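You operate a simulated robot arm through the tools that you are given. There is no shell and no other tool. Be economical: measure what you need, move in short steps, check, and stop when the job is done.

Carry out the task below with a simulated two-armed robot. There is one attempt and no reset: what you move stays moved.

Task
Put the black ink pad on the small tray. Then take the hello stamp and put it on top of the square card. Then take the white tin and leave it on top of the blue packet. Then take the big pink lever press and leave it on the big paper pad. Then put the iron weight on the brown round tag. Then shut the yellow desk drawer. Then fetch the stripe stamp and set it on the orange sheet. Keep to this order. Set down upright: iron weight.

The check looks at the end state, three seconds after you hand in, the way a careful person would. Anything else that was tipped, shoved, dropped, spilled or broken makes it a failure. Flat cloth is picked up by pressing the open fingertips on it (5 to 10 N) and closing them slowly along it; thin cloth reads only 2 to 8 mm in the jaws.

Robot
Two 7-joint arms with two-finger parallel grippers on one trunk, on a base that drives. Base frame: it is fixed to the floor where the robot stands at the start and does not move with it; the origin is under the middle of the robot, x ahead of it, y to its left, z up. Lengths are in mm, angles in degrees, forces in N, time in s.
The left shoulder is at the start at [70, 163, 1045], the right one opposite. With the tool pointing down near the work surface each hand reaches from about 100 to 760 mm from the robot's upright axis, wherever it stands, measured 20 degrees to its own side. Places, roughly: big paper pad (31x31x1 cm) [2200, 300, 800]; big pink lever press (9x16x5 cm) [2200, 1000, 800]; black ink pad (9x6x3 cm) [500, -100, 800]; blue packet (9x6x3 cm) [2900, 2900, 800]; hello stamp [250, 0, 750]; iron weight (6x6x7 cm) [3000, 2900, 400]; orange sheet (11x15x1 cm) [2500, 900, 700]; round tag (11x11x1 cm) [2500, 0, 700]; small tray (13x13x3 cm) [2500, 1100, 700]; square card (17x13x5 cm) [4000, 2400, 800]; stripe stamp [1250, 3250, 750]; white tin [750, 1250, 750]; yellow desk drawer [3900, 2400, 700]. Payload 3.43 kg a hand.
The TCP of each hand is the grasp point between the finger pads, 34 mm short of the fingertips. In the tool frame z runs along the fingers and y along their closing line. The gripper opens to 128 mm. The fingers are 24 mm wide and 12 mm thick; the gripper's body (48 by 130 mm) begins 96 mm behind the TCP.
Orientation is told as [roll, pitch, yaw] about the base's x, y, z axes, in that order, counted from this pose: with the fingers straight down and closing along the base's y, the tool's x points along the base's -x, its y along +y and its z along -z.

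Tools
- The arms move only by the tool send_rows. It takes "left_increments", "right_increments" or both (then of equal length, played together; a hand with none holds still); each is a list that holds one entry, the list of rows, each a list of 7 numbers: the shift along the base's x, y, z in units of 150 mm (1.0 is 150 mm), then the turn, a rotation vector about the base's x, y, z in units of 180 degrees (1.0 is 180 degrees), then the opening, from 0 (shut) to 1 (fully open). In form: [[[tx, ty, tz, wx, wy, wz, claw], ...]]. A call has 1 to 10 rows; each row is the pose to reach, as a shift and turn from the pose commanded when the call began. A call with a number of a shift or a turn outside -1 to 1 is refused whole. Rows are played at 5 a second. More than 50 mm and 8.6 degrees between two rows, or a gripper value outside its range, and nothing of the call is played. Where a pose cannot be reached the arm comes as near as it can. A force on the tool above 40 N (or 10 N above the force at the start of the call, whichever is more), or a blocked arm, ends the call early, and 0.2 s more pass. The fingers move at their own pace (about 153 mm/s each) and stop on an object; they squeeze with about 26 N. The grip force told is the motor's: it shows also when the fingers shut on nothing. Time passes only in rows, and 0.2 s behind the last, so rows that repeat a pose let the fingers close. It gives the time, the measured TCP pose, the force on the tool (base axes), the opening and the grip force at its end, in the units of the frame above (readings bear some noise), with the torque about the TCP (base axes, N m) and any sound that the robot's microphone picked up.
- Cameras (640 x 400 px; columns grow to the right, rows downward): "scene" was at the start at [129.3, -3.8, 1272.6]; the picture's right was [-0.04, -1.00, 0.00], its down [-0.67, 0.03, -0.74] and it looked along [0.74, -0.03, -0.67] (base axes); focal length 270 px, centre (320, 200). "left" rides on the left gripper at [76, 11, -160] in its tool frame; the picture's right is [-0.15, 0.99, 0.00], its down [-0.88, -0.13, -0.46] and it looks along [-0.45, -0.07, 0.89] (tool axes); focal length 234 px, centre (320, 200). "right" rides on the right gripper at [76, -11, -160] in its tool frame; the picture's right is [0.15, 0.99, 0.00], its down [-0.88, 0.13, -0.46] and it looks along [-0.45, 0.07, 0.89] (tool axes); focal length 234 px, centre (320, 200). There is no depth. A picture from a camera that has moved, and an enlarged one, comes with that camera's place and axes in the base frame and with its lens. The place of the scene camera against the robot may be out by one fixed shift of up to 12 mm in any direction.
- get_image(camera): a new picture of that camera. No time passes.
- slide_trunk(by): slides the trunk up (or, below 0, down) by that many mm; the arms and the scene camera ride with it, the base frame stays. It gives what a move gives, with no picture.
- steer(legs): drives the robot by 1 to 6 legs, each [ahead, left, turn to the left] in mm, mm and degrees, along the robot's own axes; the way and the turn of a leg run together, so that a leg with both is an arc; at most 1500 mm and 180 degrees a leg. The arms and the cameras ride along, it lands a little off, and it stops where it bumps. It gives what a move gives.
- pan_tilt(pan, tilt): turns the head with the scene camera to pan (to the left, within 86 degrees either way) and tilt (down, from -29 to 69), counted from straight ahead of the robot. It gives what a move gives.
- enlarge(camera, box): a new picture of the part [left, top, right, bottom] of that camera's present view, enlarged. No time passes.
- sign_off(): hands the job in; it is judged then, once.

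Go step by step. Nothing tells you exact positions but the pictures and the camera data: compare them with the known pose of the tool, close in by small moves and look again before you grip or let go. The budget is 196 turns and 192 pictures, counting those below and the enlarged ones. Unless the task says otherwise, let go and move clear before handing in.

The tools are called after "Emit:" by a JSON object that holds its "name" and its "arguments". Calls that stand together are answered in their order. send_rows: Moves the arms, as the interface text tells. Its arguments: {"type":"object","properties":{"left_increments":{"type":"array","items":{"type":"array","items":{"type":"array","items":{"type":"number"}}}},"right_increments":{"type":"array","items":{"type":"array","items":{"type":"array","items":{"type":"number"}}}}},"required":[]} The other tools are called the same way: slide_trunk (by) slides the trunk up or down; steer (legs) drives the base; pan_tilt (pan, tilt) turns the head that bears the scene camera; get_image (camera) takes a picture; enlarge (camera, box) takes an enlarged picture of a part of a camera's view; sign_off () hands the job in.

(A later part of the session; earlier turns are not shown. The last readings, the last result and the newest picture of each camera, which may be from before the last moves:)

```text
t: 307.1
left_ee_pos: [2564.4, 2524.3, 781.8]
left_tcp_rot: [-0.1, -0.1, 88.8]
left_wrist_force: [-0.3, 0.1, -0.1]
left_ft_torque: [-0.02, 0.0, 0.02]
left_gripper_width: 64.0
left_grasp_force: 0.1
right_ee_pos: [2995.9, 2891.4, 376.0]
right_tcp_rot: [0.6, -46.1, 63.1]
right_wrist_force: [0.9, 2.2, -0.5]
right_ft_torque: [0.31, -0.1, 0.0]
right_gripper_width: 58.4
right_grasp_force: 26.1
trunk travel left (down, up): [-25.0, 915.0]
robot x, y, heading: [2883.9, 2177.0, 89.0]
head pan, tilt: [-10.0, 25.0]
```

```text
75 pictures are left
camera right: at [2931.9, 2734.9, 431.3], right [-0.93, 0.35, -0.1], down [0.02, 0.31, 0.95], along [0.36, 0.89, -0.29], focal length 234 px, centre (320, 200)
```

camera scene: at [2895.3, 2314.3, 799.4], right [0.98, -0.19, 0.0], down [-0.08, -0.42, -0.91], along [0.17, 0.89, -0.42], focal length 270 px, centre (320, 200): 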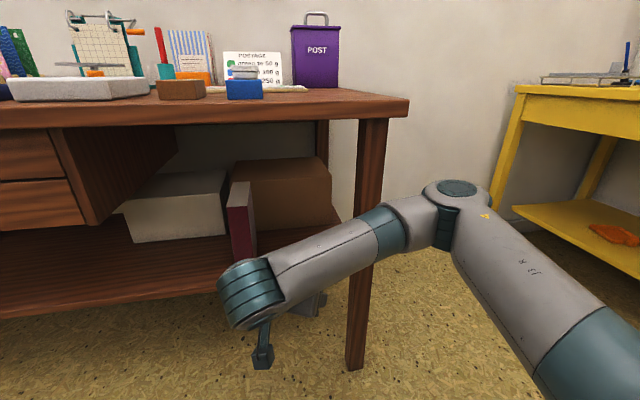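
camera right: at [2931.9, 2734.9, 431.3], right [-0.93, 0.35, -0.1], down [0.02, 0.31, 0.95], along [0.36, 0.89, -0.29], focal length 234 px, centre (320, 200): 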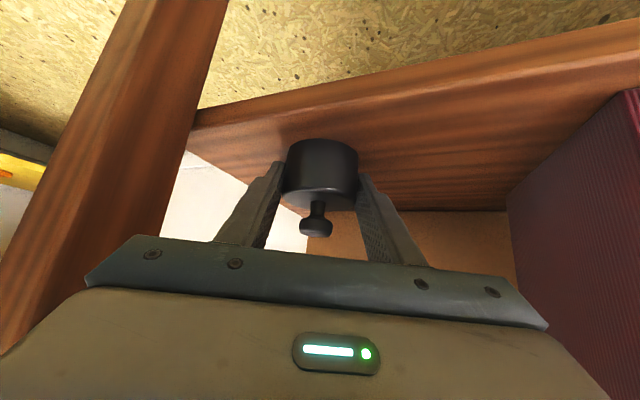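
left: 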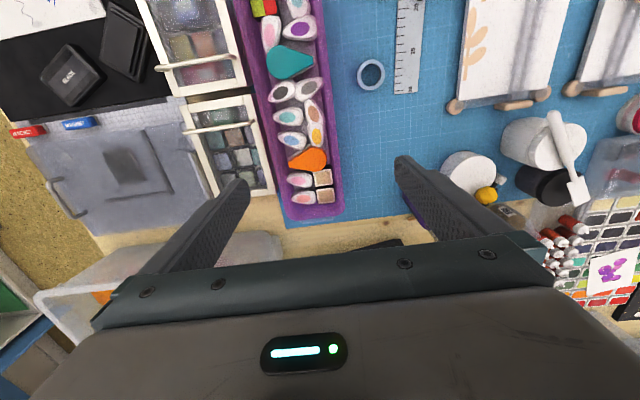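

Emit:
{"name": "send_rows", "arguments": {"right_increments": [[[0, 0, 0.06, 0, 0, 0, 0.3], [0, 0, 0.14, 0, 0, 0, 0.3], [-0.1, -0.2, 0.2, 0, 0, 0, 0.3], [-0.22, -0.45, 0.2, 0, 0, 0, 0.3], [-0.34, -0.72, 0.2, 0, 0, 0, 0.3], [-0.46, -1.0, 0.2, 0, 0, 0, 0.3]]]}}

Emit:
{"name": "get_image", "arguments": {"camera": "right"}}

```text
t: 308.5
left_ee_pos: [2566.4, 2525.5, 781.8]
left_tcp_rot: [-0.1, -0.2, 88.8]
left_wrist_force: [0.2, -0.5, 0.3]
left_ft_torque: [-0.01, 0.02, -0.03]
left_gripper_width: 63.6
left_grasp_force: 0.1
right_ee_pos: [2927.2, 2740.6, 404.3]
right_tcp_rot: [0.6, -46.1, 63.1]
right_wrist_force: [0.4, 0.1, -8.7]
right_ft_torque: [-0.07, 0.05, -0.01]
right_gripper_width: 58.6
right_grasp_force: 25.8
trunk travel left (down, up): [-25.0, 915.0]
robot x, y, heading: [2880.1, 2173.2, 89.1]
head pan, tilt: [-10.0, 25.0]
```

```text
74 pictures are left
camera right: at [2861.8, 2585.3, 459.9], right [-0.93, 0.35, -0.1], down [0.02, 0.31, 0.95], along [0.36, 0.88, -0.29], focal length 234 px, centre (320, 200)
```

right: 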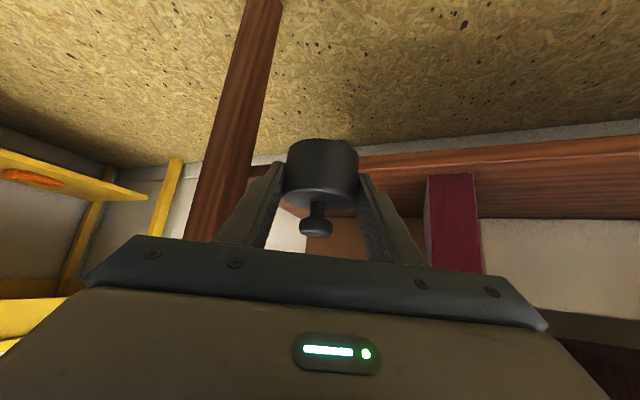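

The weight hangs upright. I'll retract the hand, raise the trunk and drive round toward the tag at the bench.

Emit:
{"name": "send_rows", "arguments": {"right_increments": [[[0, -0.25, 0.1, 0, 0, 0, 0.3], [0, -0.5, 0.2, 0, 0, 0, 0.3], [0, -0.75, 0.3, 0, 0, 0, 0.3], [0, -0.95, 0.4, 0, 0, 0, 0.3]]]}}

Emit:
{"name": "slide_trunk", "arguments": {"by": 400}}

Emit:
{"name": "steer", "arguments": {"legs": [[0, -300, 0], [-470, 0, 0], [0, 0, 91], [0, 1500, 0], [0, 330, 0]]}}

Emit:
{"name": "pan_tilt", "arguments": {"pan": 0, "tilt": 40}}

Emit:
{"name": "get_image", "arguments": {"camera": "scene"}}

Emit:
{"name": "get_image", "arguments": {"camera": "right"}}

```text
t: 309.5
left_ee_pos: [2565.5, 2525.0, 781.1]
left_tcp_rot: [-0.1, -0.1, 88.8]
left_wrist_force: [-0.6, 0.6, 0.0]
left_ft_torque: [-0.03, 0.01, 0.01]
left_gripper_width: 63.9
left_grasp_force: 0.0
right_ee_pos: [2930.9, 2595.8, 465.6]
right_tcp_rot: [0.6, -46.1, 63.2]
right_wrist_force: [0.3, -0.2, -9.2]
right_ft_torque: [-0.05, 0.06, -0.01]
right_gripper_width: 58.9
right_grasp_force: 25.8
trunk travel left (down, up): [-25.0, 915.0]
robot x, y, heading: [2880.6, 2173.1, 89.3]
head pan, tilt: [-10.0, 25.0]
```

```text
t: 313.3
left_ee_pos: [2565.2, 2526.4, 1181.7]
left_tcp_rot: [-0.1, -0.1, 88.9]
left_wrist_force: [-1.1, -0.4, -0.8]
left_ft_torque: [0.0, 0.02, -0.01]
left_gripper_width: 64.2
left_grasp_force: 0.0
right_ee_pos: [2929.8, 2597.3, 867.8]
right_tcp_rot: [0.6, -46.0, 63.3]
right_wrist_force: [-0.5, 0.7, -9.7]
right_ft_torque: [-0.08, 0.07, 0.0]
right_gripper_width: 58.5
right_grasp_force: 25.2
trunk travel left (down, up): [-425.0, 515.0]
robot x, y, heading: [2881.5, 2173.5, 89.1]
head pan, tilt: [-10.0, 25.0]
```

```text
t: 330.4
left_ee_pos: [2841.5, -461.7, 1181.1]
left_tcp_rot: [-0.1, -0.1, -179.7]
left_wrist_force: [0.4, 0.6, 0.8]
left_ft_torque: [0.03, 0.03, 0.0]
left_gripper_width: 64.0
left_grasp_force: 0.0
right_ee_pos: [2758.9, -101.0, 865.3]
right_tcp_rot: [0.6, -46.0, 154.8]
right_wrist_force: [0.3, -0.5, -8.7]
right_ft_torque: [-0.04, -0.08, 0.02]
right_gripper_width: 58.5
right_grasp_force: 25.6
trunk travel left (down, up): [-425.0, 515.0]
robot x, y, heading: [3183.3, -139.9, -179.5]
head pan, tilt: [-10.0, 25.0]
```

```text
t: 331.2
left_ee_pos: [2841.1, -461.8, 1181.9]
left_tcp_rot: [0.0, 0.0, -179.7]
left_wrist_force: [0.1, 0.6, -0.6]
left_ft_torque: [0.0, 0.0, 0.01]
left_gripper_width: 63.7
left_grasp_force: 0.0
right_ee_pos: [2759.8, -100.1, 866.5]
right_tcp_rot: [0.6, -46.2, 154.6]
right_wrist_force: [0.0, 0.0, -9.7]
right_ft_torque: [-0.02, -0.08, 0.01]
right_gripper_width: 58.6
right_grasp_force: 25.8
trunk travel left (down, up): [-425.0, 515.0]
robot x, y, heading: [3179.8, -135.7, -179.6]
head pan, tilt: [0.0, 40.0]
```

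```text
73 pictures are left
camera scene: at [3043.8, -138.2, 1176.0], right [-0.01, 1.0, 0.0], down [0.64, 0.01, -0.77], along [-0.77, -0.01, -0.64], focal length 270 px, centre (320, 200)
```

scene: 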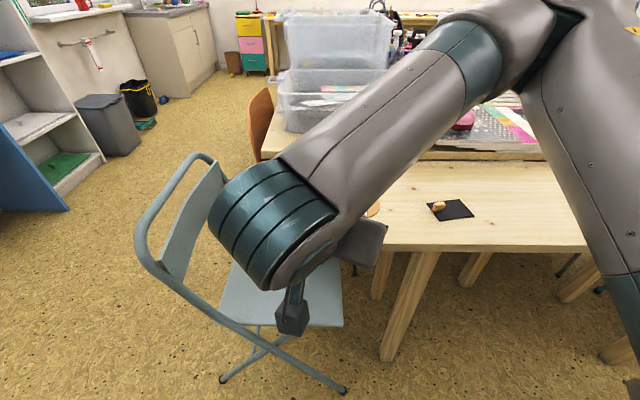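

```text
72 pictures are left
camera right: at [2915.4, -160.8, 921.9], right [-0.32, -0.94, -0.1], down [-0.31, 0.01, 0.95], along [-0.89, 0.34, -0.29], focal length 234 px, centre (320, 200)
```

right: 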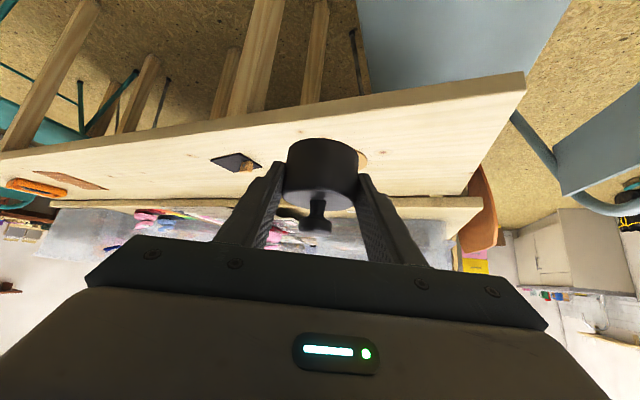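

The forearm hides the tag from the scene camera; the left hand's camera should see it.

Emit:
{"name": "get_image", "arguments": {"camera": "left"}}

```text
71 pictures are left
camera left: at [2916.1, -471.7, 1340.3], right [-0.14, -0.99, 0.0], down [-0.88, 0.13, 0.46], along [-0.45, 0.07, -0.89], focal length 234 px, centre (320, 200)
```

left: 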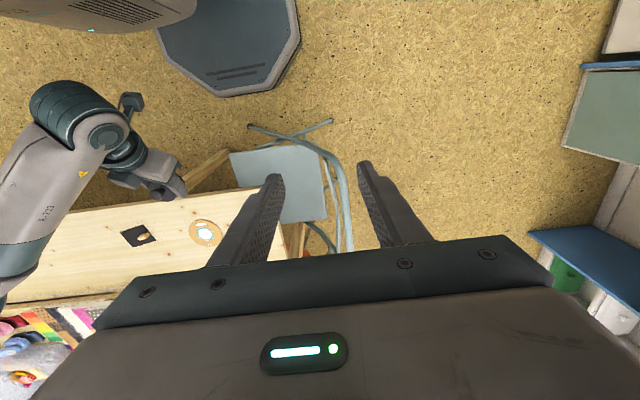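

Emit:
{"name": "enlarge", "arguments": {"camera": "left", "box": [80, 170, 260, 290]}}

```text
3.33 times, centred on (170, 230) of left
camera zoom: at [2916.1, -471.7, 1340.3], right [-0.14, -0.99, 0.0], down [-0.88, 0.13, 0.46], along [-0.45, 0.07, -0.89], focal length 781 px, centre (820, 100)
```

zoom: 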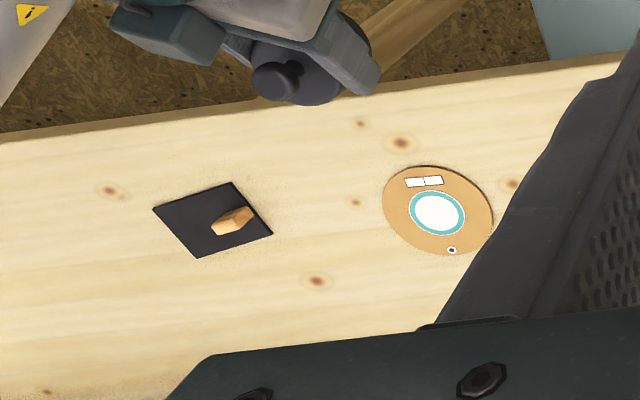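

Tag centre ≈(2526,-31). Bringing the weight over it.

Emit:
{"name": "send_rows", "arguments": {"right_increments": [[[-0.25, 0.08, 0, 0, 0, 0, 0.3], [-0.5, 0.16, -0.05, 0, 0, 0, 0.3], [-0.75, 0.24, -0.1, 0, 0, 0, 0.3], [-1.0, 0.3, -0.15, 0, 0, 0, 0.3]]]}}

Emit:
{"name": "send_rows", "arguments": {"right_increments": [[[-0.25, 0.07, 0, 0, 0, 0, 0.3], [-0.5, 0.14, 0, 0, 0, 0, 0.3], [-0.5, 0.14, -0.1, 0, 0, 0, 0.3]]]}}

Emit:
{"name": "get_image", "arguments": {"camera": "right"}}

Emit:
{"name": "enlarge", "arguments": {"camera": "left", "box": [80, 170, 260, 290]}}

Emit:
{"name": "get_image", "arguments": {"camera": "scene"}}

```text
t: 332.2
left_ee_pos: [2839.7, -460.5, 1180.7]
left_tcp_rot: [-0.1, 0.1, -179.7]
left_wrist_force: [-0.3, -0.8, -0.2]
left_ft_torque: [-0.01, -0.03, -0.02]
left_gripper_width: 63.7
left_grasp_force: 0.0
right_ee_pos: [2607.3, -51.8, 840.8]
right_tcp_rot: [0.5, -46.0, 154.9]
right_wrist_force: [-0.3, 0.2, -9.1]
right_ft_torque: [-0.05, -0.1, -0.03]
right_gripper_width: 58.5
right_grasp_force: 25.7
trunk travel left (down, up): [-425.0, 515.0]
robot x, y, heading: [3182.6, -133.7, -179.1]
head pan, tilt: [0.0, 40.0]
```

```text
t: 333.0
left_ee_pos: [2840.4, -461.1, 1182.0]
left_tcp_rot: [-0.1, -0.1, -179.6]
left_wrist_force: [-0.4, -0.1, 0.2]
left_ft_torque: [-0.01, 0.01, -0.01]
left_gripper_width: 64.0
left_grasp_force: 0.1
right_ee_pos: [2533.0, -35.3, 828.0]
right_tcp_rot: [0.6, -46.1, 154.7]
right_wrist_force: [0.2, 1.2, -9.2]
right_ft_torque: [0.0, -0.08, 0.03]
right_gripper_width: 58.6
right_grasp_force: 25.6
trunk travel left (down, up): [-425.0, 515.0]
robot x, y, heading: [3183.2, -141.4, -179.3]
head pan, tilt: [0.0, 40.0]
```

```text
69 pictures are left
camera right: at [2688.7, -95.5, 883.7], right [-0.32, -0.94, -0.1], down [-0.31, 0.01, 0.95], along [-0.89, 0.34, -0.29], focal length 234 px, centre (320, 200)
```

right: 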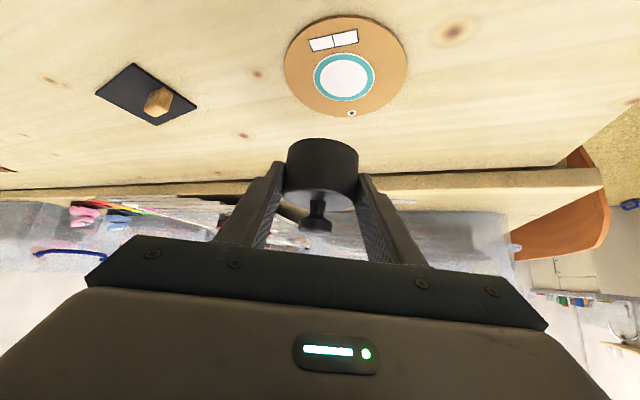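

```text
3.33 times, centred on (170, 230) of left
camera zoom: at [2915.6, -471.6, 1340.2], right [-0.14, -0.99, 0.0], down [-0.88, 0.13, 0.46], along [-0.45, 0.07, -0.89], focal length 781 px, centre (820, 100)
```

zoom: 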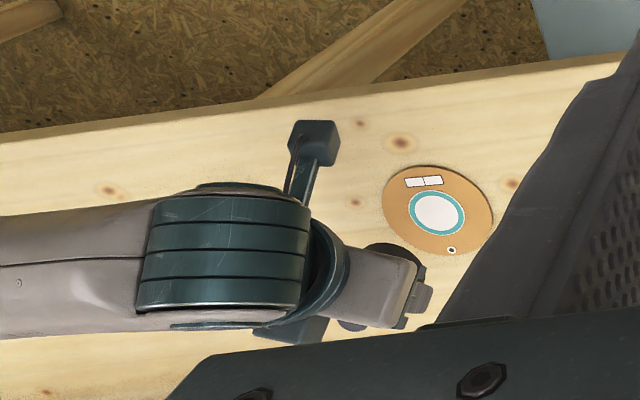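

```text
67 pictures are left
camera scene: at [3043.3, -138.2, 1175.9], right [-0.01, 1.0, 0.0], down [0.64, 0.01, -0.77], along [-0.77, -0.01, -0.64], focal length 270 px, centre (320, 200)
```

scene: 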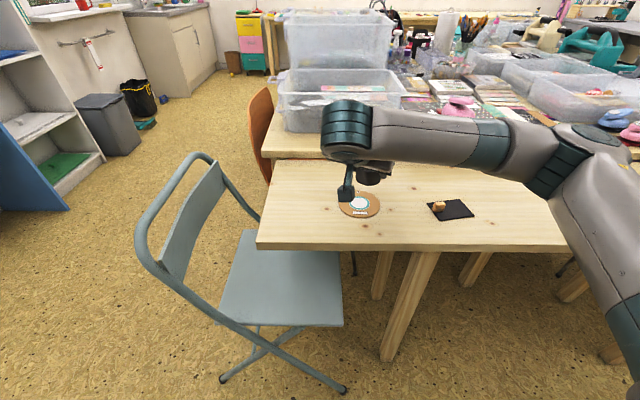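

Weight centre is about (2522,-31) and tag about (2524,-42). Shifting 11 mm and descending.

Emit:
{"name": "send_rows", "arguments": {"right_increments": [[[0.01, -0.04, -0.1, 0, 0, 0, 0.3], [0.015, -0.075, -0.25, 0, 0, 0, 0.3], [0.015, -0.075, -0.37, 0, 0, 0, 0.3], [0.015, -0.075, -0.37, 0, 0, 0, 0.3]]]}}

Emit:
{"name": "get_image", "arguments": {"camera": "right"}}

Emit:
{"name": "enlarge", "arguments": {"camera": "scene", "box": [300, 130, 440, 240]}}

```text
t: 334.0
left_ee_pos: [2840.4, -463.1, 1181.0]
left_tcp_rot: [0.0, 0.0, -179.7]
left_wrist_force: [0.0, -0.6, 0.3]
left_ft_torque: [-0.01, 0.01, 0.02]
left_gripper_width: 64.1
left_grasp_force: 0.1
right_ee_pos: [2535.1, -46.8, 774.3]
right_tcp_rot: [0.6, -46.1, 154.8]
right_wrist_force: [1.0, -0.8, -8.1]
right_ft_torque: [-0.07, -0.1, 0.01]
right_gripper_width: 58.6
right_grasp_force: 26.1
trunk travel left (down, up): [-425.0, 515.0]
robot x, y, heading: [3186.8, -137.0, -179.2]
head pan, tilt: [0.0, 40.0]
```

```text
66 pictures are left
camera right: at [2691.4, -107.5, 829.1], right [-0.32, -0.94, -0.1], down [-0.31, 0.01, 0.95], along [-0.89, 0.34, -0.29], focal length 234 px, centre (320, 200)
```

right: 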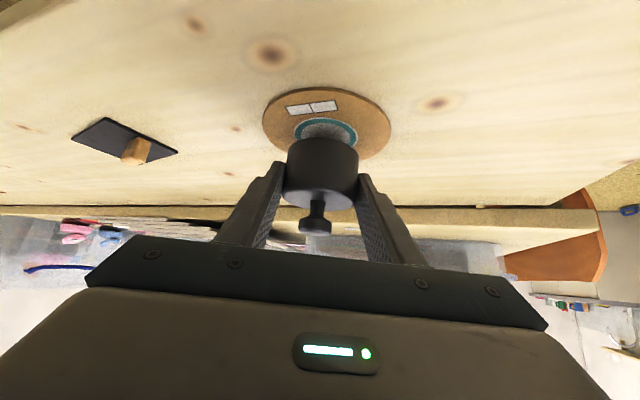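

```text
3.64 times, centred on (370, 185) of scene
camera zoom: at [3043.7, -138.5, 1176.0], right [-0.01, 1.0, 0.0], down [0.64, 0.01, -0.77], along [-0.77, -0.01, -0.64], focal length 982 px, centre (138, 254)
```

zoom: 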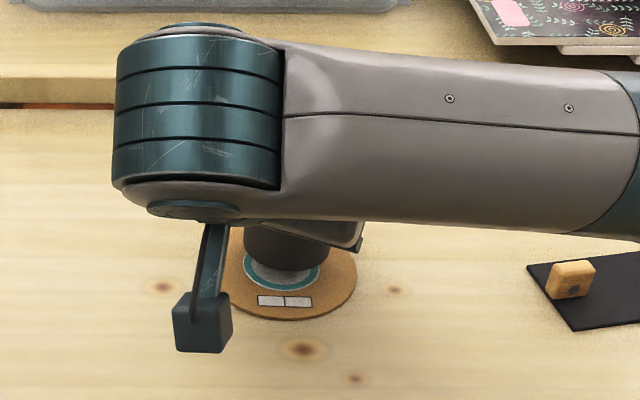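

Well centred on the tag. Lowering slowly to contact.

Emit:
{"name": "send_rows", "arguments": {"right_increments": [[[0, 0, -0.05, 0, 0, 0, 0.3], [0, 0, -0.09, 0, 0, 0, 0.3], [0, 0, -0.105, 0, 0, 0, 0.3], [0, 0, -0.12, 0, 0, 0, 0.3], [0, 0, -0.135, 0, 0, 0, 0.3], [0, 0, -0.145, 0, 0, 0, 0.3]]]}}

Emit:
{"name": "get_image", "arguments": {"camera": "right"}}

```text
t: 335.4
left_ee_pos: [2844.0, -462.5, 1182.0]
left_tcp_rot: [-0.1, -0.2, -179.7]
left_wrist_force: [0.8, 0.2, 0.0]
left_ft_torque: [-0.01, -0.01, -0.01]
left_gripper_width: 64.1
left_grasp_force: 0.1
right_ee_pos: [2538.1, -46.4, 755.5]
right_tcp_rot: [0.9, -46.4, 154.5]
right_wrist_force: [-2.7, -2.4, 19.9]
right_ft_torque: [0.03, 0.4, 0.05]
right_gripper_width: 59.1
right_grasp_force: 25.9
trunk travel left (down, up): [-425.0, 515.0]
robot x, y, heading: [3185.2, -136.7, -179.4]
head pan, tilt: [0.0, 40.0]
```

```text
64 pictures are left
camera right: at [2693.4, -106.4, 809.7], right [-0.32, -0.94, -0.1], down [-0.3, 0.01, 0.95], along [-0.9, 0.34, -0.29], focal length 234 px, centre (320, 200)
```

right: 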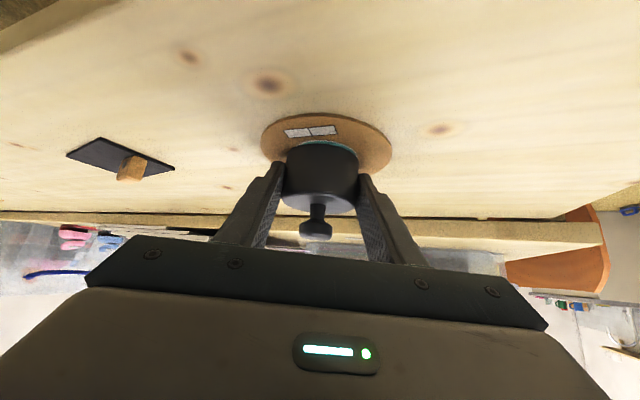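

Weight rests on the tag. Opening and backing out along the tool axis.

Emit:
{"name": "send_rows", "arguments": {"right_increments": [[[0, 0, 0.01, 0, 0, 0, 0.3], [0, 0, 0.01, 0, 0, 0, 0.45], [0, 0, 0.01, 0, 0, 0, 0.6], [0, 0, 0.01, 0, 0, 0, 0.65], [0.1, -0.045, 0.12, 0, 0, 0, 0.65], [0.25, -0.11, 0.3, 0, 0, 0, 0.65], [0.42, -0.19, 0.5, 0, 0, 0, 0.65], [0.6, -0.27, 0.7, 0, 0, 0, 0.65]]]}}

Emit:
{"name": "get_image", "arguments": {"camera": "right"}}

Emit:
{"name": "enlarge", "arguments": {"camera": "scene", "box": [280, 120, 500, 250]}}

```text
t: 337.2
left_ee_pos: [2842.9, -463.1, 1181.8]
left_tcp_rot: [-0.2, -0.2, -179.8]
left_wrist_force: [-0.2, -0.1, -0.4]
left_ft_torque: [0.02, 0.02, -0.02]
left_gripper_width: 64.0
left_grasp_force: 0.0
right_ee_pos: [2628.6, -86.5, 855.6]
right_tcp_rot: [0.6, -46.3, 154.6]
right_wrist_force: [-0.1, -0.3, 0.5]
right_ft_torque: [0.03, 0.0, 0.0]
right_gripper_width: 83.2
right_grasp_force: 0.0
trunk travel left (down, up): [-425.0, 515.0]
robot x, y, heading: [3185.3, -137.7, -179.5]
head pan, tilt: [0.0, 40.0]
```

```text
63 pictures are left
camera right: at [2785.9, -148.1, 910.9], right [-0.32, -0.94, -0.1], down [-0.31, 0.01, 0.95], along [-0.89, 0.34, -0.29], focal length 234 px, centre (320, 200)
```

right: 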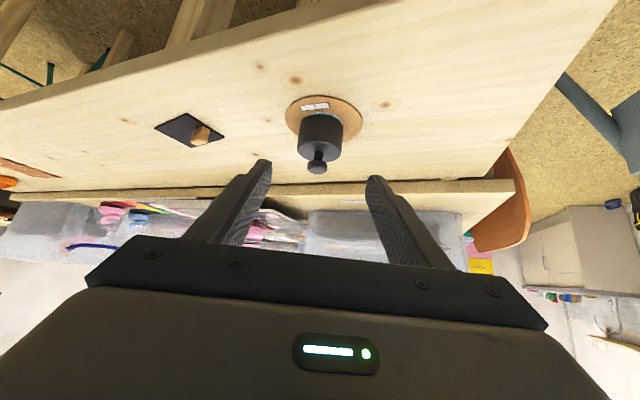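

```text
2.91 times, centred on (390, 185) of scene
camera zoom: at [3045.5, -139.1, 1176.1], right [-0.01, 1.0, 0.0], down [0.64, 0.01, -0.77], along [-0.77, -0.01, -0.64], focal length 786 px, centre (116, 244)
```

zoom: 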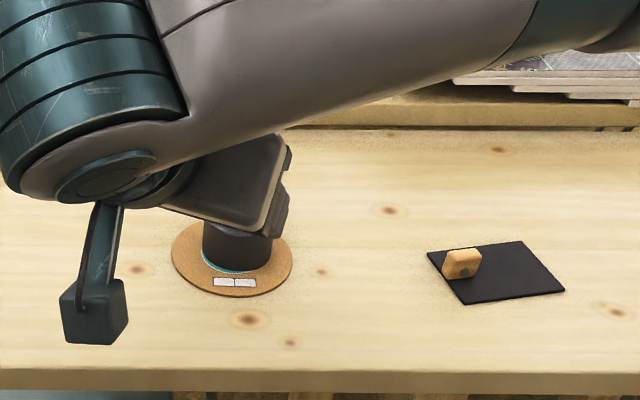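

The weight stands upright on the tag. Now the yellow drawer: turning round and driving to the yellow desk.

Emit:
{"name": "steer", "arguments": {"legs": [[0, 0, -180], [40, 0, 0], [0, 1500, 0], [0, 1020, 0]]}}

Emit:
{"name": "pan_tilt", "arguments": {"pan": 0, "tilt": 45}}

Emit:
{"name": "get_image", "arguments": {"camera": "scene"}}

Emit:
{"name": "get_image", "arguments": {"camera": "right"}}

```text
t: 357.1
left_ee_pos: [3247.6, 2738.3, 1181.3]
left_tcp_rot: [-0.1, -0.1, 6.0]
left_wrist_force: [-0.2, -0.4, 0.0]
left_ft_torque: [-0.01, 0.01, 0.05]
left_gripper_width: 63.9
left_grasp_force: 0.1
right_ee_pos: [3495.7, 2386.2, 855.1]
right_tcp_rot: [0.6, -46.1, -19.7]
right_wrist_force: [-0.3, 0.5, 0.2]
right_ft_torque: [0.0, 0.0, 0.0]
right_gripper_width: 83.1
right_grasp_force: 0.1
trunk travel left (down, up): [-425.0, 515.0]
robot x, y, heading: [2940.9, 2380.9, 6.4]
head pan, tilt: [0.0, 40.0]
```

```text
t: 357.8
left_ee_pos: [3247.4, 2738.8, 1181.9]
left_tcp_rot: [-0.1, -0.1, 6.0]
left_wrist_force: [-0.1, 0.6, -0.2]
left_ft_torque: [0.01, 0.0, 0.05]
left_gripper_width: 64.1
left_grasp_force: 0.0
right_ee_pos: [3496.2, 2385.2, 855.5]
right_tcp_rot: [0.7, -46.1, -19.6]
right_wrist_force: [0.0, -0.2, 0.5]
right_ft_torque: [0.03, 0.03, 0.01]
right_gripper_width: 83.1
right_grasp_force: 0.2
trunk travel left (down, up): [-425.0, 515.0]
robot x, y, heading: [2941.0, 2378.1, 6.2]
head pan, tilt: [0.0, 45.0]
```

```text
61 pictures are left
camera scene: at [3064.9, 2395.4, 1168.8], right [0.11, -0.99, 0.0], down [-0.7, -0.08, -0.71], along [0.7, 0.08, -0.71], focal length 270 px, centre (320, 200)
```

scene: 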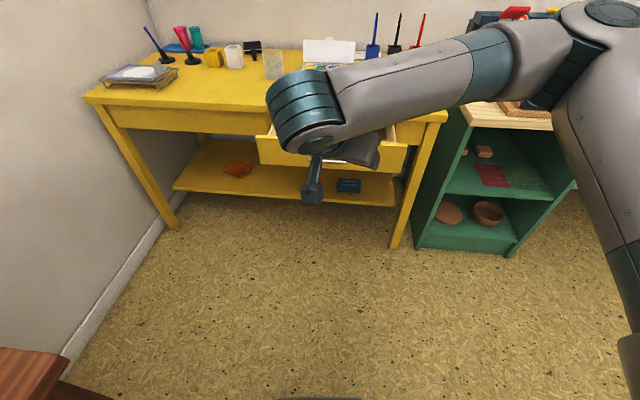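

```text
60 pictures are left
camera right: at [3332.9, 2429.1, 910.4], right [0.23, 0.97, -0.1], down [0.31, 0.02, 0.95], along [0.92, -0.25, -0.29], focal length 234 px, centre (320, 200)
```

right: 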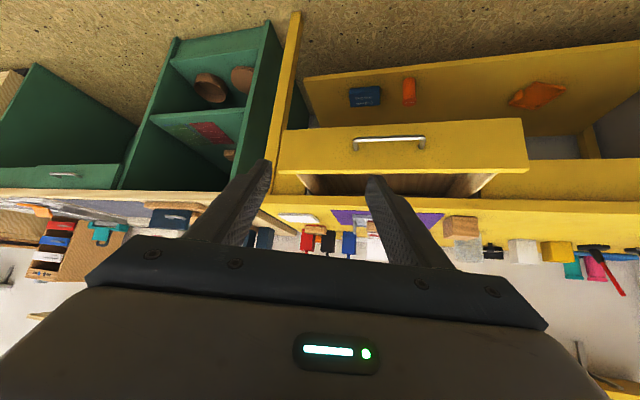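

Drawer front is about x≈3770, y 2204–2680, z 603–708, handle at z≈655. I'll close the fingers, straighten and retract the hand, then drive up.

Emit:
{"name": "send_rows", "arguments": {"right_increments": [[[-0.25, 0, 0, 0, 0, 0.036, 0], [-0.5, 0, 0, 0, 0, 0.072, 0], [-0.75, 0, 0, 0, 0, 0.108, 0], [-1.0, 0, 0, 0, 0, 0.144, 0]]]}}

Emit:
{"name": "steer", "arguments": {"legs": [[0, 0, -6], [300, 60, 0]]}}

Emit:
{"name": "get_image", "arguments": {"camera": "right"}}

Emit:
{"name": "get_image", "arguments": {"camera": "scene"}}

```text
t: 358.8
left_ee_pos: [3247.4, 2738.5, 1181.3]
left_tcp_rot: [-0.2, 0.0, 6.0]
left_wrist_force: [0.3, 0.1, -0.5]
left_ft_torque: [-0.01, -0.02, 0.01]
left_gripper_width: 64.1
left_grasp_force: 0.1
right_ee_pos: [3370.2, 2422.0, 867.1]
right_tcp_rot: [0.4, -46.0, 6.5]
right_wrist_force: [0.3, -0.1, -0.9]
right_ft_torque: [-0.01, -0.03, 0.0]
right_gripper_width: 0.3
right_grasp_force: 26.1
right hand out of reach, approached as far as the arm can: row 3, 4
trunk travel left (down, up): [-425.0, 515.0]
robot x, y, heading: [2939.5, 2380.1, 6.4]
head pan, tilt: [0.0, 45.0]
```

```text
t: 361.4
left_ee_pos: [3585.7, 2769.5, 1182.0]
left_tcp_rot: [-0.2, 0.0, 0.5]
left_wrist_force: [-0.4, 0.0, 1.2]
left_ft_torque: [-0.02, 0.0, -0.04]
left_gripper_width: 64.2
left_grasp_force: 0.1
right_ee_pos: [3676.5, 2441.8, 866.2]
right_tcp_rot: [0.5, -46.0, 0.8]
right_wrist_force: [0.8, 0.9, -0.2]
right_ft_torque: [0.01, 0.04, -0.05]
right_gripper_width: 0.0
right_grasp_force: 26.1
trunk travel left (down, up): [-425.0, 515.0]
robot x, y, heading: [3243.2, 2445.4, 0.8]
head pan, tilt: [0.0, 45.0]
```

```text
59 pictures are left
camera right: at [3509.0, 2425.9, 922.2], right [-0.12, 0.99, -0.1], down [0.28, 0.13, 0.95], along [0.95, 0.09, -0.29], focal length 234 px, centre (320, 200)
```

right: 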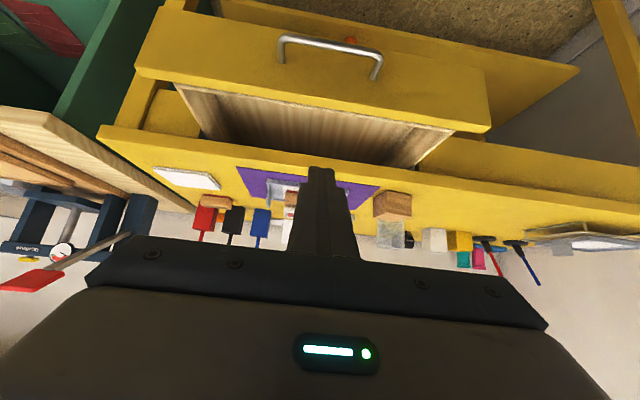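

```text
58 pictures are left
camera scene: at [3370.8, 2445.9, 1168.7], right [0.01, -1.0, 0.0], down [-0.71, -0.01, -0.71], along [0.71, 0.01, -0.71], focal length 270 px, centre (320, 200)
```

scene: 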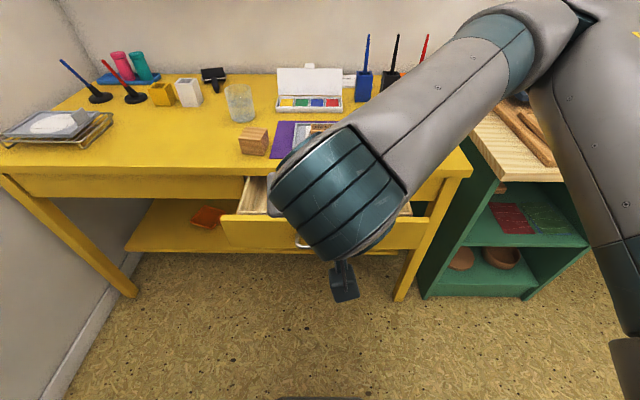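

Panel front is near x≈3755 with top edge z≈716. Lowering the closed fingers in front of it, above the handle.

Emit:
{"name": "send_rows", "arguments": {"right_increments": [[[-0.03, 0, -0.3, 0, 0, 0, 0], [-0.05, 0, -0.6, 0, 0, 0, 0], [-0.05, 0, -0.85, 0, 0, 0, 0], [-0.05, 0, -0.97, 0, 0, 0, 0]]]}}

Emit:
{"name": "get_image", "arguments": {"camera": "right"}}

Emit:
{"name": "get_image", "arguments": {"camera": "scene"}}

```text
t: 362.4
left_ee_pos: [3585.4, 2771.3, 1182.3]
left_tcp_rot: [-0.1, -0.1, 0.5]
left_wrist_force: [0.5, 0.0, -0.6]
left_ft_torque: [0.0, 0.02, -0.02]
left_gripper_width: 63.8
left_grasp_force: 0.2
right_ee_pos: [3678.2, 2447.0, 717.0]
right_tcp_rot: [0.4, -45.9, 0.8]
right_wrist_force: [-0.5, -0.2, -0.5]
right_ft_torque: [-0.01, 0.03, -0.05]
right_gripper_width: 0.0
right_grasp_force: 26.2
right hand out of reach, approached as far as the arm can: row 1, 2, 3, 4
trunk travel left (down, up): [-425.0, 515.0]
robot x, y, heading: [3243.5, 2444.2, 1.0]
head pan, tilt: [0.0, 45.0]
```

```text
57 pictures are left
camera right: at [3510.2, 2431.4, 772.6], right [-0.12, 0.99, -0.1], down [0.28, 0.13, 0.95], along [0.95, 0.09, -0.29], focal length 234 px, centre (320, 200)
```

right: 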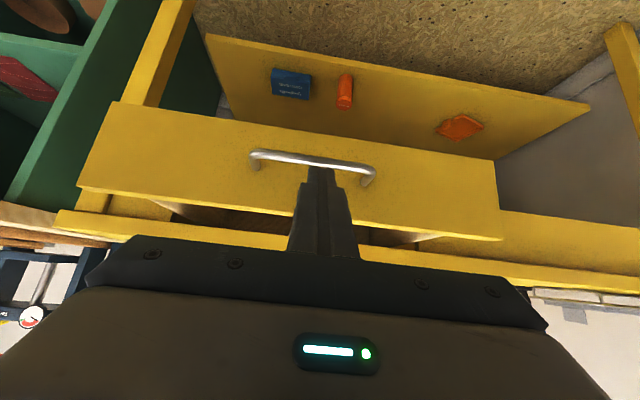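

```text
56 pictures are left
camera scene: at [3370.0, 2445.8, 1168.8], right [0.01, -1.0, 0.0], down [-0.71, -0.01, -0.71], along [0.71, 0.01, -0.71], focal length 270 px, centre (320, 200)
```

scene: 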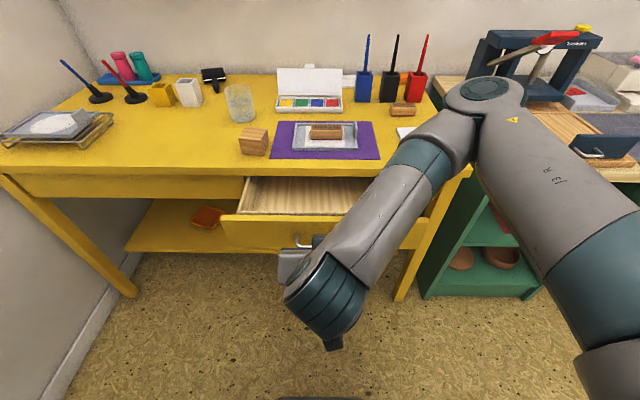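

Pushing the drawer front inwards in steps.

Emit:
{"name": "send_rows", "arguments": {"right_increments": [[[0.15, 0, 0.01, 0, 0, 0, 0], [0.28, 0, 0.01, 0, 0, 0, 0], [0.38, 0, 0.01, 0, 0, 0, 0], [0.48, 0, 0.01, 0, 0, 0, 0], [0.58, 0, 0.01, 0, 0, 0, 0], [0.68, 0, 0.01, 0, 0, 0, 0], [0.78, 0, 0.01, 0, 0, 0, 0], [0.88, 0, 0.01, 0, 0, 0, 0], [1.0, 0, 0.01, 0, 0, 0, 0]]]}}

Emit:
{"name": "get_image", "arguments": {"camera": "right"}}

Emit:
{"name": "get_image", "arguments": {"camera": "scene"}}

```text
t: 364.4
left_ee_pos: [3584.5, 2769.1, 1181.3]
left_tcp_rot: [-0.1, -0.2, 0.5]
left_wrist_force: [0.8, -0.2, 0.0]
left_ft_torque: [0.0, 0.0, 0.02]
left_gripper_width: 64.0
left_grasp_force: 0.1
right_ee_pos: [3824.6, 2449.8, 721.3]
right_tcp_rot: [0.5, -46.0, 0.8]
right_wrist_force: [-0.5, 0.2, -0.2]
right_ft_torque: [0.0, 0.01, 0.02]
right_gripper_width: 0.0
right_grasp_force: 26.0
trunk travel left (down, up): [-425.0, 515.0]
robot x, y, heading: [3242.7, 2445.1, 0.6]
head pan, tilt: [0.0, 45.0]
```

```text
55 pictures are left
camera right: at [3656.8, 2434.0, 777.0], right [-0.12, 0.99, -0.1], down [0.28, 0.13, 0.95], along [0.95, 0.09, -0.29], focal length 234 px, centre (320, 200)
```

right: 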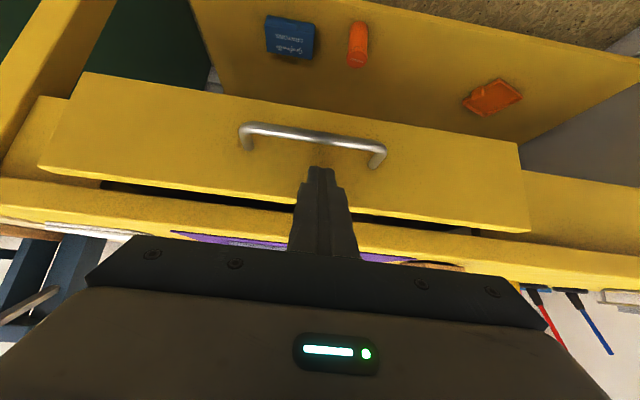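

```text
54 pictures are left
camera scene: at [3370.4, 2445.7, 1168.7], right [0.01, -1.0, 0.0], down [-0.71, -0.01, -0.71], along [0.71, 0.01, -0.71], focal length 270 px, centre (320, 200)
```

scene: 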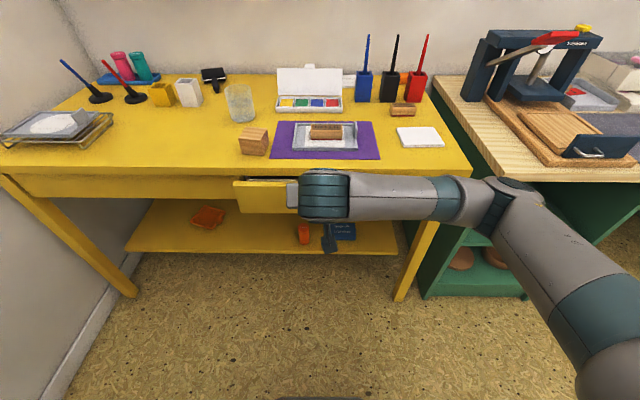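

Emit:
{"name": "enlarge", "arguments": {"camera": "scene", "box": [220, 150, 340, 230]}}

Emit:
{"name": "enlarge", "arguments": {"camera": "right", "box": [380, 140, 600, 280]}}

```text
5.00 times, centred on (280, 190) of scene
camera zoom: at [3370.4, 2445.7, 1168.7], right [0.01, -1.0, 0.0], down [-0.71, -0.01, -0.71], along [0.71, 0.01, -0.71], focal length 1350 px, centre (520, 250)
```

zoom: 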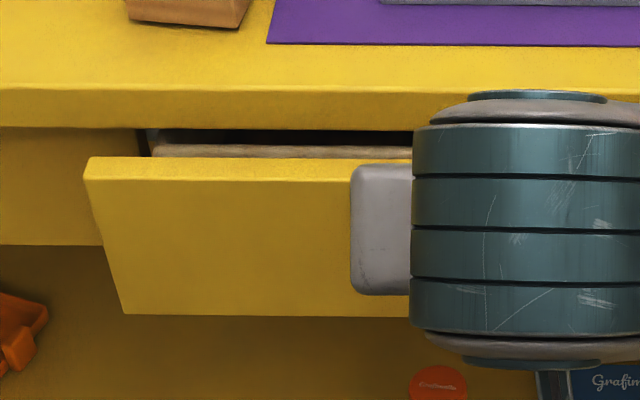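

```text
2.86 times, centred on (490, 210) of right
camera zoom: at [3656.8, 2434.0, 777.0], right [-0.12, 0.99, -0.1], down [0.28, 0.13, 0.95], along [0.95, 0.09, -0.29], focal length 669 px, centre (-166, 171)
```

zoom: 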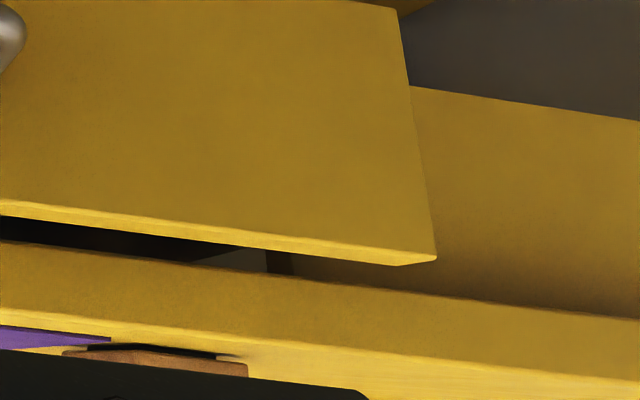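

About 35–45 mm remain and the fingers clear the tabletop edge. Continuing the push until it stops.

Emit:
{"name": "send_rows", "arguments": {"right_increments": [[[0.06, 0, 0, 0, 0, 0, 0], [0.12, 0, 0, 0, 0, 0, 0], [0.18, 0, 0, 0, 0, 0, 0], [0.23, 0, 0, 0, 0, 0, 0], [0.28, 0, 0, 0, 0, 0, 0], [0.33, 0, 0, 0, 0, 0, 0], [0.38, 0, 0, 0, 0, 0, 0]]]}}

Emit:
{"name": "enlarge", "arguments": {"camera": "scene", "box": [200, 130, 440, 270]}}

Emit:
{"name": "get_image", "arguments": {"camera": "right"}}

```text
t: 365.6
left_ee_pos: [3582.3, 2769.2, 1182.6]
left_tcp_rot: [-0.2, -0.2, 0.4]
left_wrist_force: [0.4, -0.1, -0.6]
left_ft_torque: [0.01, 0.03, 0.0]
left_gripper_width: 63.8
left_grasp_force: 0.0
right_ee_pos: [3860.4, 2449.5, 718.7]
right_tcp_rot: [0.3, -45.4, 1.3]
right_wrist_force: [-22.9, -4.3, 9.3]
right_ft_torque: [-0.08, 0.03, -0.19]
right_gripper_width: 0.1
right_grasp_force: 25.7
trunk travel left (down, up): [-425.0, 515.0]
robot x, y, heading: [3244.2, 2444.8, 0.7]
head pan, tilt: [0.0, 45.0]
stopped in row 6 (right hand): the force on the tool passed its limit at 49 N (the readings are from after the stop); the commanded pose is now the measured one
```

```text
2.67 times, centred on (320, 200) of scene
camera zoom: at [3367.0, 2445.2, 1169.2], right [0.01, -1.0, 0.0], down [-0.71, -0.01, -0.71], along [0.71, 0.01, -0.71], focal length 720 px, centre (320, 200)
```

zoom: 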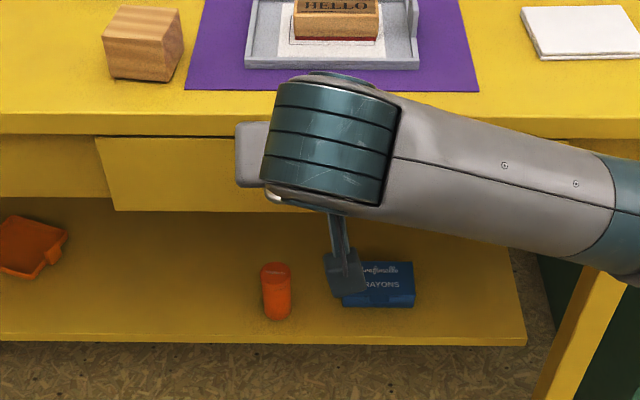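

```text
50 pictures are left
camera right: at [3693.5, 2432.9, 775.5], right [-0.13, 0.99, -0.1], down [0.29, 0.13, 0.95], along [0.95, 0.09, -0.3], focal length 234 px, centre (320, 200)
```

right: 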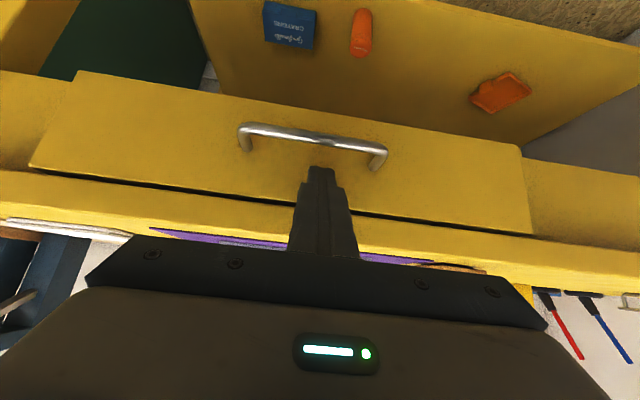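

Emit:
{"name": "send_rows", "arguments": {"right_increments": [[[0.03, 0, 0, 0, 0, 0, 0], [0.06, 0, 0, 0, 0, 0, 0]]]}}

Emit:
{"name": "send_rows", "arguments": {"right_increments": [[[-0.15, 0, 0.03, 0, 0, 0, 0], [-0.4, 0, 0.1, 0, 0, 0, 0], [-0.7, 0, 0.3, 0, 0, 0, 0], [-0.95, 0, 0.5, 0, 0, 0, 0.2]]]}}

Emit:
{"name": "enlarge", "arguments": {"camera": "scene", "box": [200, 130, 440, 270]}}

Emit:
{"name": "get_image", "arguments": {"camera": "right"}}

```text
t: 366.1
left_ee_pos: [3580.9, 2768.4, 1182.7]
left_tcp_rot: [-0.1, -0.1, 0.3]
left_wrist_force: [-0.4, -0.6, 0.0]
left_ft_torque: [-0.01, 0.03, -0.02]
left_gripper_width: 64.0
left_grasp_force: 0.0
right_ee_pos: [3861.1, 2450.9, 716.8]
right_tcp_rot: [0.2, -45.2, 1.5]
right_wrist_force: [-19.1, -2.7, 8.3]
right_ft_torque: [-0.02, 0.04, -0.13]
right_gripper_width: 0.1
right_grasp_force: 25.8
trunk travel left (down, up): [-425.0, 515.0]
robot x, y, heading: [3243.2, 2441.2, 0.7]
head pan, tilt: [0.0, 45.0]
stopped in row 2 (right hand): the force on the tool passed its limit at 44 N (the readings are from after the stop); the commanded pose is now the measured one
```

```text
refused: row 3 steps farther than a row can; nothing moved
```

```text
2.67 times, centred on (320, 200) of scene
camera zoom: at [3366.7, 2445.0, 1169.0], right [0.01, -1.0, 0.0], down [-0.71, -0.01, -0.71], along [0.71, 0.01, -0.71], focal length 720 px, centre (320, 200)
```

zoom: 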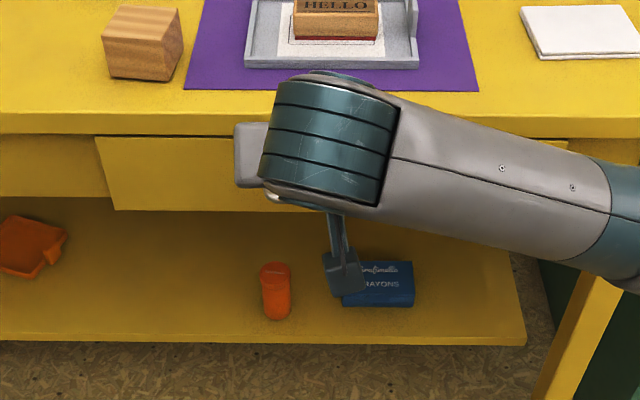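

```text
48 pictures are left
camera right: at [3694.0, 2433.3, 774.7], right [-0.13, 0.99, -0.1], down [0.29, 0.14, 0.95], along [0.95, 0.1, -0.31], focal length 234 px, centre (320, 200)
```

right: 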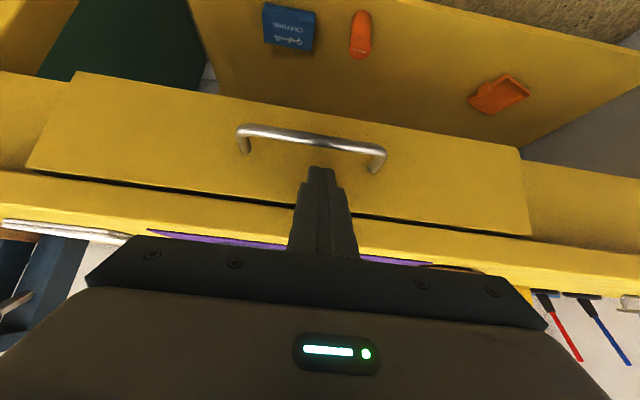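

The drawer is shut. Retracting the hand and straightening it to point down.

Emit:
{"name": "send_rows", "arguments": {"right_increments": [[[-0.25, 0, 0.03, 0, 0, 0, 0], [-0.5, 0, 0.08, 0, 0.045, 0, 0], [-0.75, 0, 0.2, 0, 0.09, 0, 0], [-0.95, 0, 0.4, 0, 0.135, 0, 0], [-1.0, 0, 0.65, 0, 0.18, 0, 0.3], [-1.0, 0, 0.9, 0, 0.22, 0, 0.5], [-1.0, 0, 1.0, 0, 0.25, 0, 0.6]]]}}

Emit:
{"name": "slide_trunk", "arguments": {"by": 200}}

Emit:
{"name": "steer", "arguments": {"legs": [[0, -180, 0], [-40, 0, -180], [1400, 0, 0]]}}

Emit:
{"name": "pan_tilt", "arguments": {"pan": -35, "tilt": 30}}

Emit:
{"name": "get_image", "arguments": {"camera": "scene"}}

```text
t: 367.6
left_ee_pos: [3583.5, 2768.0, 1181.2]
left_tcp_rot: [-0.1, 0.0, 0.4]
left_wrist_force: [-0.3, -0.1, 0.5]
left_ft_torque: [-0.02, -0.02, -0.02]
left_gripper_width: 64.0
left_grasp_force: 0.1
right_ee_pos: [3713.8, 2447.4, 867.7]
right_tcp_rot: [1.3, -0.1, 1.1]
right_wrist_force: [-0.9, 0.3, -0.3]
right_ft_torque: [0.0, 0.02, -0.01]
right_gripper_width: 76.9
right_grasp_force: 0.1
trunk travel left (down, up): [-425.0, 515.0]
robot x, y, heading: [3238.9, 2441.0, 0.6]
head pan, tilt: [0.0, 45.0]
```

```text
t: 369.8
left_ee_pos: [3583.8, 2769.4, 1381.3]
left_tcp_rot: [-0.1, -0.1, 0.5]
left_wrist_force: [-0.5, -0.8, 0.4]
left_ft_torque: [-0.06, -0.03, -0.02]
left_gripper_width: 64.1
left_grasp_force: 0.0
right_ee_pos: [3713.4, 2447.7, 1065.8]
right_tcp_rot: [1.2, -0.2, 1.0]
right_wrist_force: [-0.1, -0.3, 0.5]
right_ft_torque: [-0.01, 0.01, 0.02]
right_gripper_width: 76.6
right_grasp_force: 0.0
trunk travel left (down, up): [-625.0, 315.0]
robot x, y, heading: [3244.5, 2447.3, 0.7]
head pan, tilt: [0.0, 45.0]
```

```text
t: 385.2
left_ee_pos: [1536.0, 1930.8, 1381.7]
left_tcp_rot: [-0.1, -0.1, -178.5]
left_wrist_force: [0.1, -0.4, 0.1]
left_ft_torque: [0.01, 0.01, 0.04]
left_gripper_width: 63.9
left_grasp_force: 0.1
right_ee_pos: [1400.5, 2250.5, 1065.8]
right_tcp_rot: [1.1, -0.2, -177.9]
right_wrist_force: [-0.7, -0.3, -0.3]
right_ft_torque: [0.03, 0.02, -0.01]
right_gripper_width: 76.8
right_grasp_force: 0.0
trunk travel left (down, up): [-625.0, 315.0]
robot x, y, heading: [1872.4, 2261.9, -178.1]
head pan, tilt: [0.0, 45.0]
```

```text
t: 386.2
left_ee_pos: [1535.8, 1931.2, 1381.6]
left_tcp_rot: [-0.2, -0.1, -178.5]
left_wrist_force: [0.0, 0.5, 0.5]
left_ft_torque: [0.02, -0.01, -0.03]
left_gripper_width: 64.1
left_grasp_force: 0.0
right_ee_pos: [1400.1, 2250.1, 1067.6]
right_tcp_rot: [1.2, -0.3, -177.8]
right_wrist_force: [0.4, -0.2, -0.5]
right_ft_torque: [-0.02, 0.02, -0.02]
right_gripper_width: 76.9
right_grasp_force: 0.2
trunk travel left (down, up): [-625.0, 315.0]
robot x, y, heading: [1871.0, 2263.2, -178.1]
head pan, tilt: [-35.0, 30.0]
```

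```text
47 pictures are left
camera scene: at [1741.6, 2310.7, 1391.4], right [0.55, 0.84, 0.0], down [0.42, -0.27, -0.87], along [-0.72, 0.47, -0.5], focal length 270 px, centre (320, 200)
```

scene: 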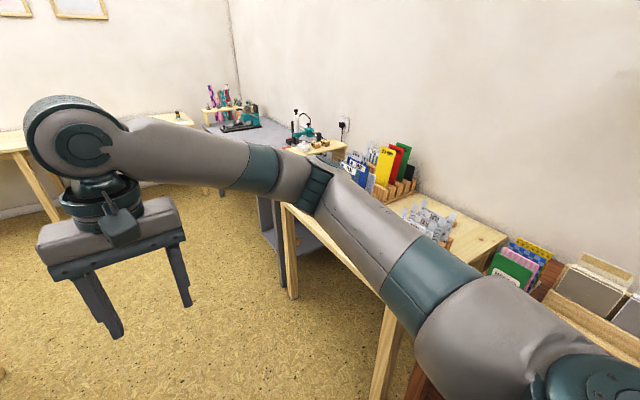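

Emit:
{"name": "steer", "arguments": {"legs": [[720, 0, 0], [0, 0, -92]]}}

Emit:
{"name": "pan_tilt", "arguments": {"pan": 0, "tilt": 35}}

Emit:
{"name": "get_image", "arguments": {"camera": "scene"}}

```text
t: 394.1
left_ee_pos: [815.1, 2600.9, 1381.9]
left_tcp_rot: [-0.1, -0.1, 88.1]
left_wrist_force: [0.2, 0.2, -0.1]
left_ft_torque: [-0.04, -0.02, -0.02]
left_gripper_width: 64.0
left_grasp_force: 0.0
right_ee_pos: [1142.5, 2718.4, 1066.9]
right_tcp_rot: [1.2, -0.2, 88.7]
right_wrist_force: [-0.1, -0.3, 0.7]
right_ft_torque: [0.0, 0.0, 0.0]
right_gripper_width: 76.9
right_grasp_force: 0.1
trunk travel left (down, up): [-625.0, 315.0]
robot x, y, heading: [1127.1, 2248.4, 88.3]
head pan, tilt: [-35.0, 30.0]
```

```text
t: 395.2
left_ee_pos: [816.3, 2600.9, 1381.9]
left_tcp_rot: [-0.1, -0.1, 88.0]
left_wrist_force: [0.1, 0.2, 0.3]
left_ft_torque: [0.0, -0.01, 0.01]
left_gripper_width: 64.0
left_grasp_force: 0.1
right_ee_pos: [1142.2, 2717.4, 1067.2]
right_tcp_rot: [1.2, -0.2, 88.6]
right_wrist_force: [-1.0, 0.2, 0.5]
right_ft_torque: [0.0, -0.03, -0.01]
right_gripper_width: 76.6
right_grasp_force: 0.0
trunk travel left (down, up): [-625.0, 315.0]
robot x, y, heading: [1127.2, 2245.5, 88.5]
head pan, tilt: [0.0, 35.0]
```

```text
46 pictures are left
camera scene: at [1126.3, 2384.1, 1383.6], right [1.0, -0.03, 0.0], down [-0.02, -0.57, -0.82], along [0.02, 0.82, -0.57], focal length 270 px, centre (320, 200)
```

scene: 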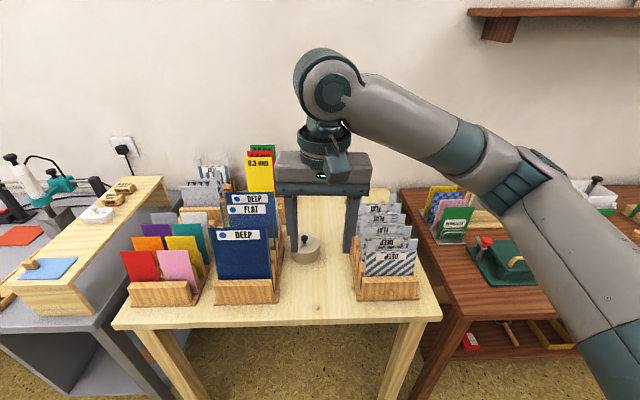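

Emit:
{"name": "send_rows", "arguments": {"right_increments": [[[0.3, -0.05, 0.05, 0, 0, 0, 0.6], [0.6, -0.1, 0.1, 0, 0, 0, 0.6], [0.9, -0.15, 0.15, 0, 0, 0, 0.6], [1.0, -0.2, 0.2, 0, 0, 0, 0.6]]]}}

Emit:
{"name": "enlarge", "arguments": {"camera": "scene", "box": [240, 130, 440, 310]}}

```text
t: 396.2
left_ee_pos: [814.0, 2600.7, 1381.8]
left_tcp_rot: [-0.2, -0.1, 88.0]
left_wrist_force: [0.7, -0.8, -0.2]
left_ft_torque: [0.01, 0.01, -0.02]
left_gripper_width: 63.9
left_grasp_force: 0.0
right_ee_pos: [1292.3, 2686.3, 1095.0]
right_tcp_rot: [1.2, -0.2, 88.6]
right_wrist_force: [0.3, 0.1, 0.7]
right_ft_torque: [0.02, 0.02, 0.02]
right_gripper_width: 77.1
right_grasp_force: 0.0
trunk travel left (down, up): [-625.0, 315.0]
robot x, y, heading: [1126.0, 2247.8, 88.2]
head pan, tilt: [0.0, 35.0]
```

```text
2.22 times, centred on (340, 220) of scene
camera zoom: at [1126.3, 2383.6, 1383.6], right [1.0, -0.03, 0.0], down [-0.02, -0.57, -0.82], along [0.02, 0.82, -0.57], focal length 600 px, centre (276, 156)
```

zoom: 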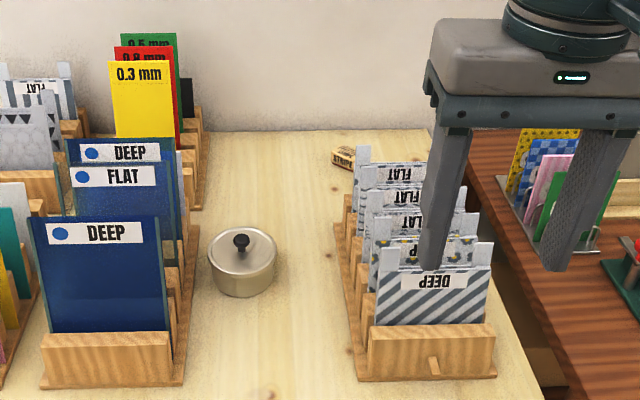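

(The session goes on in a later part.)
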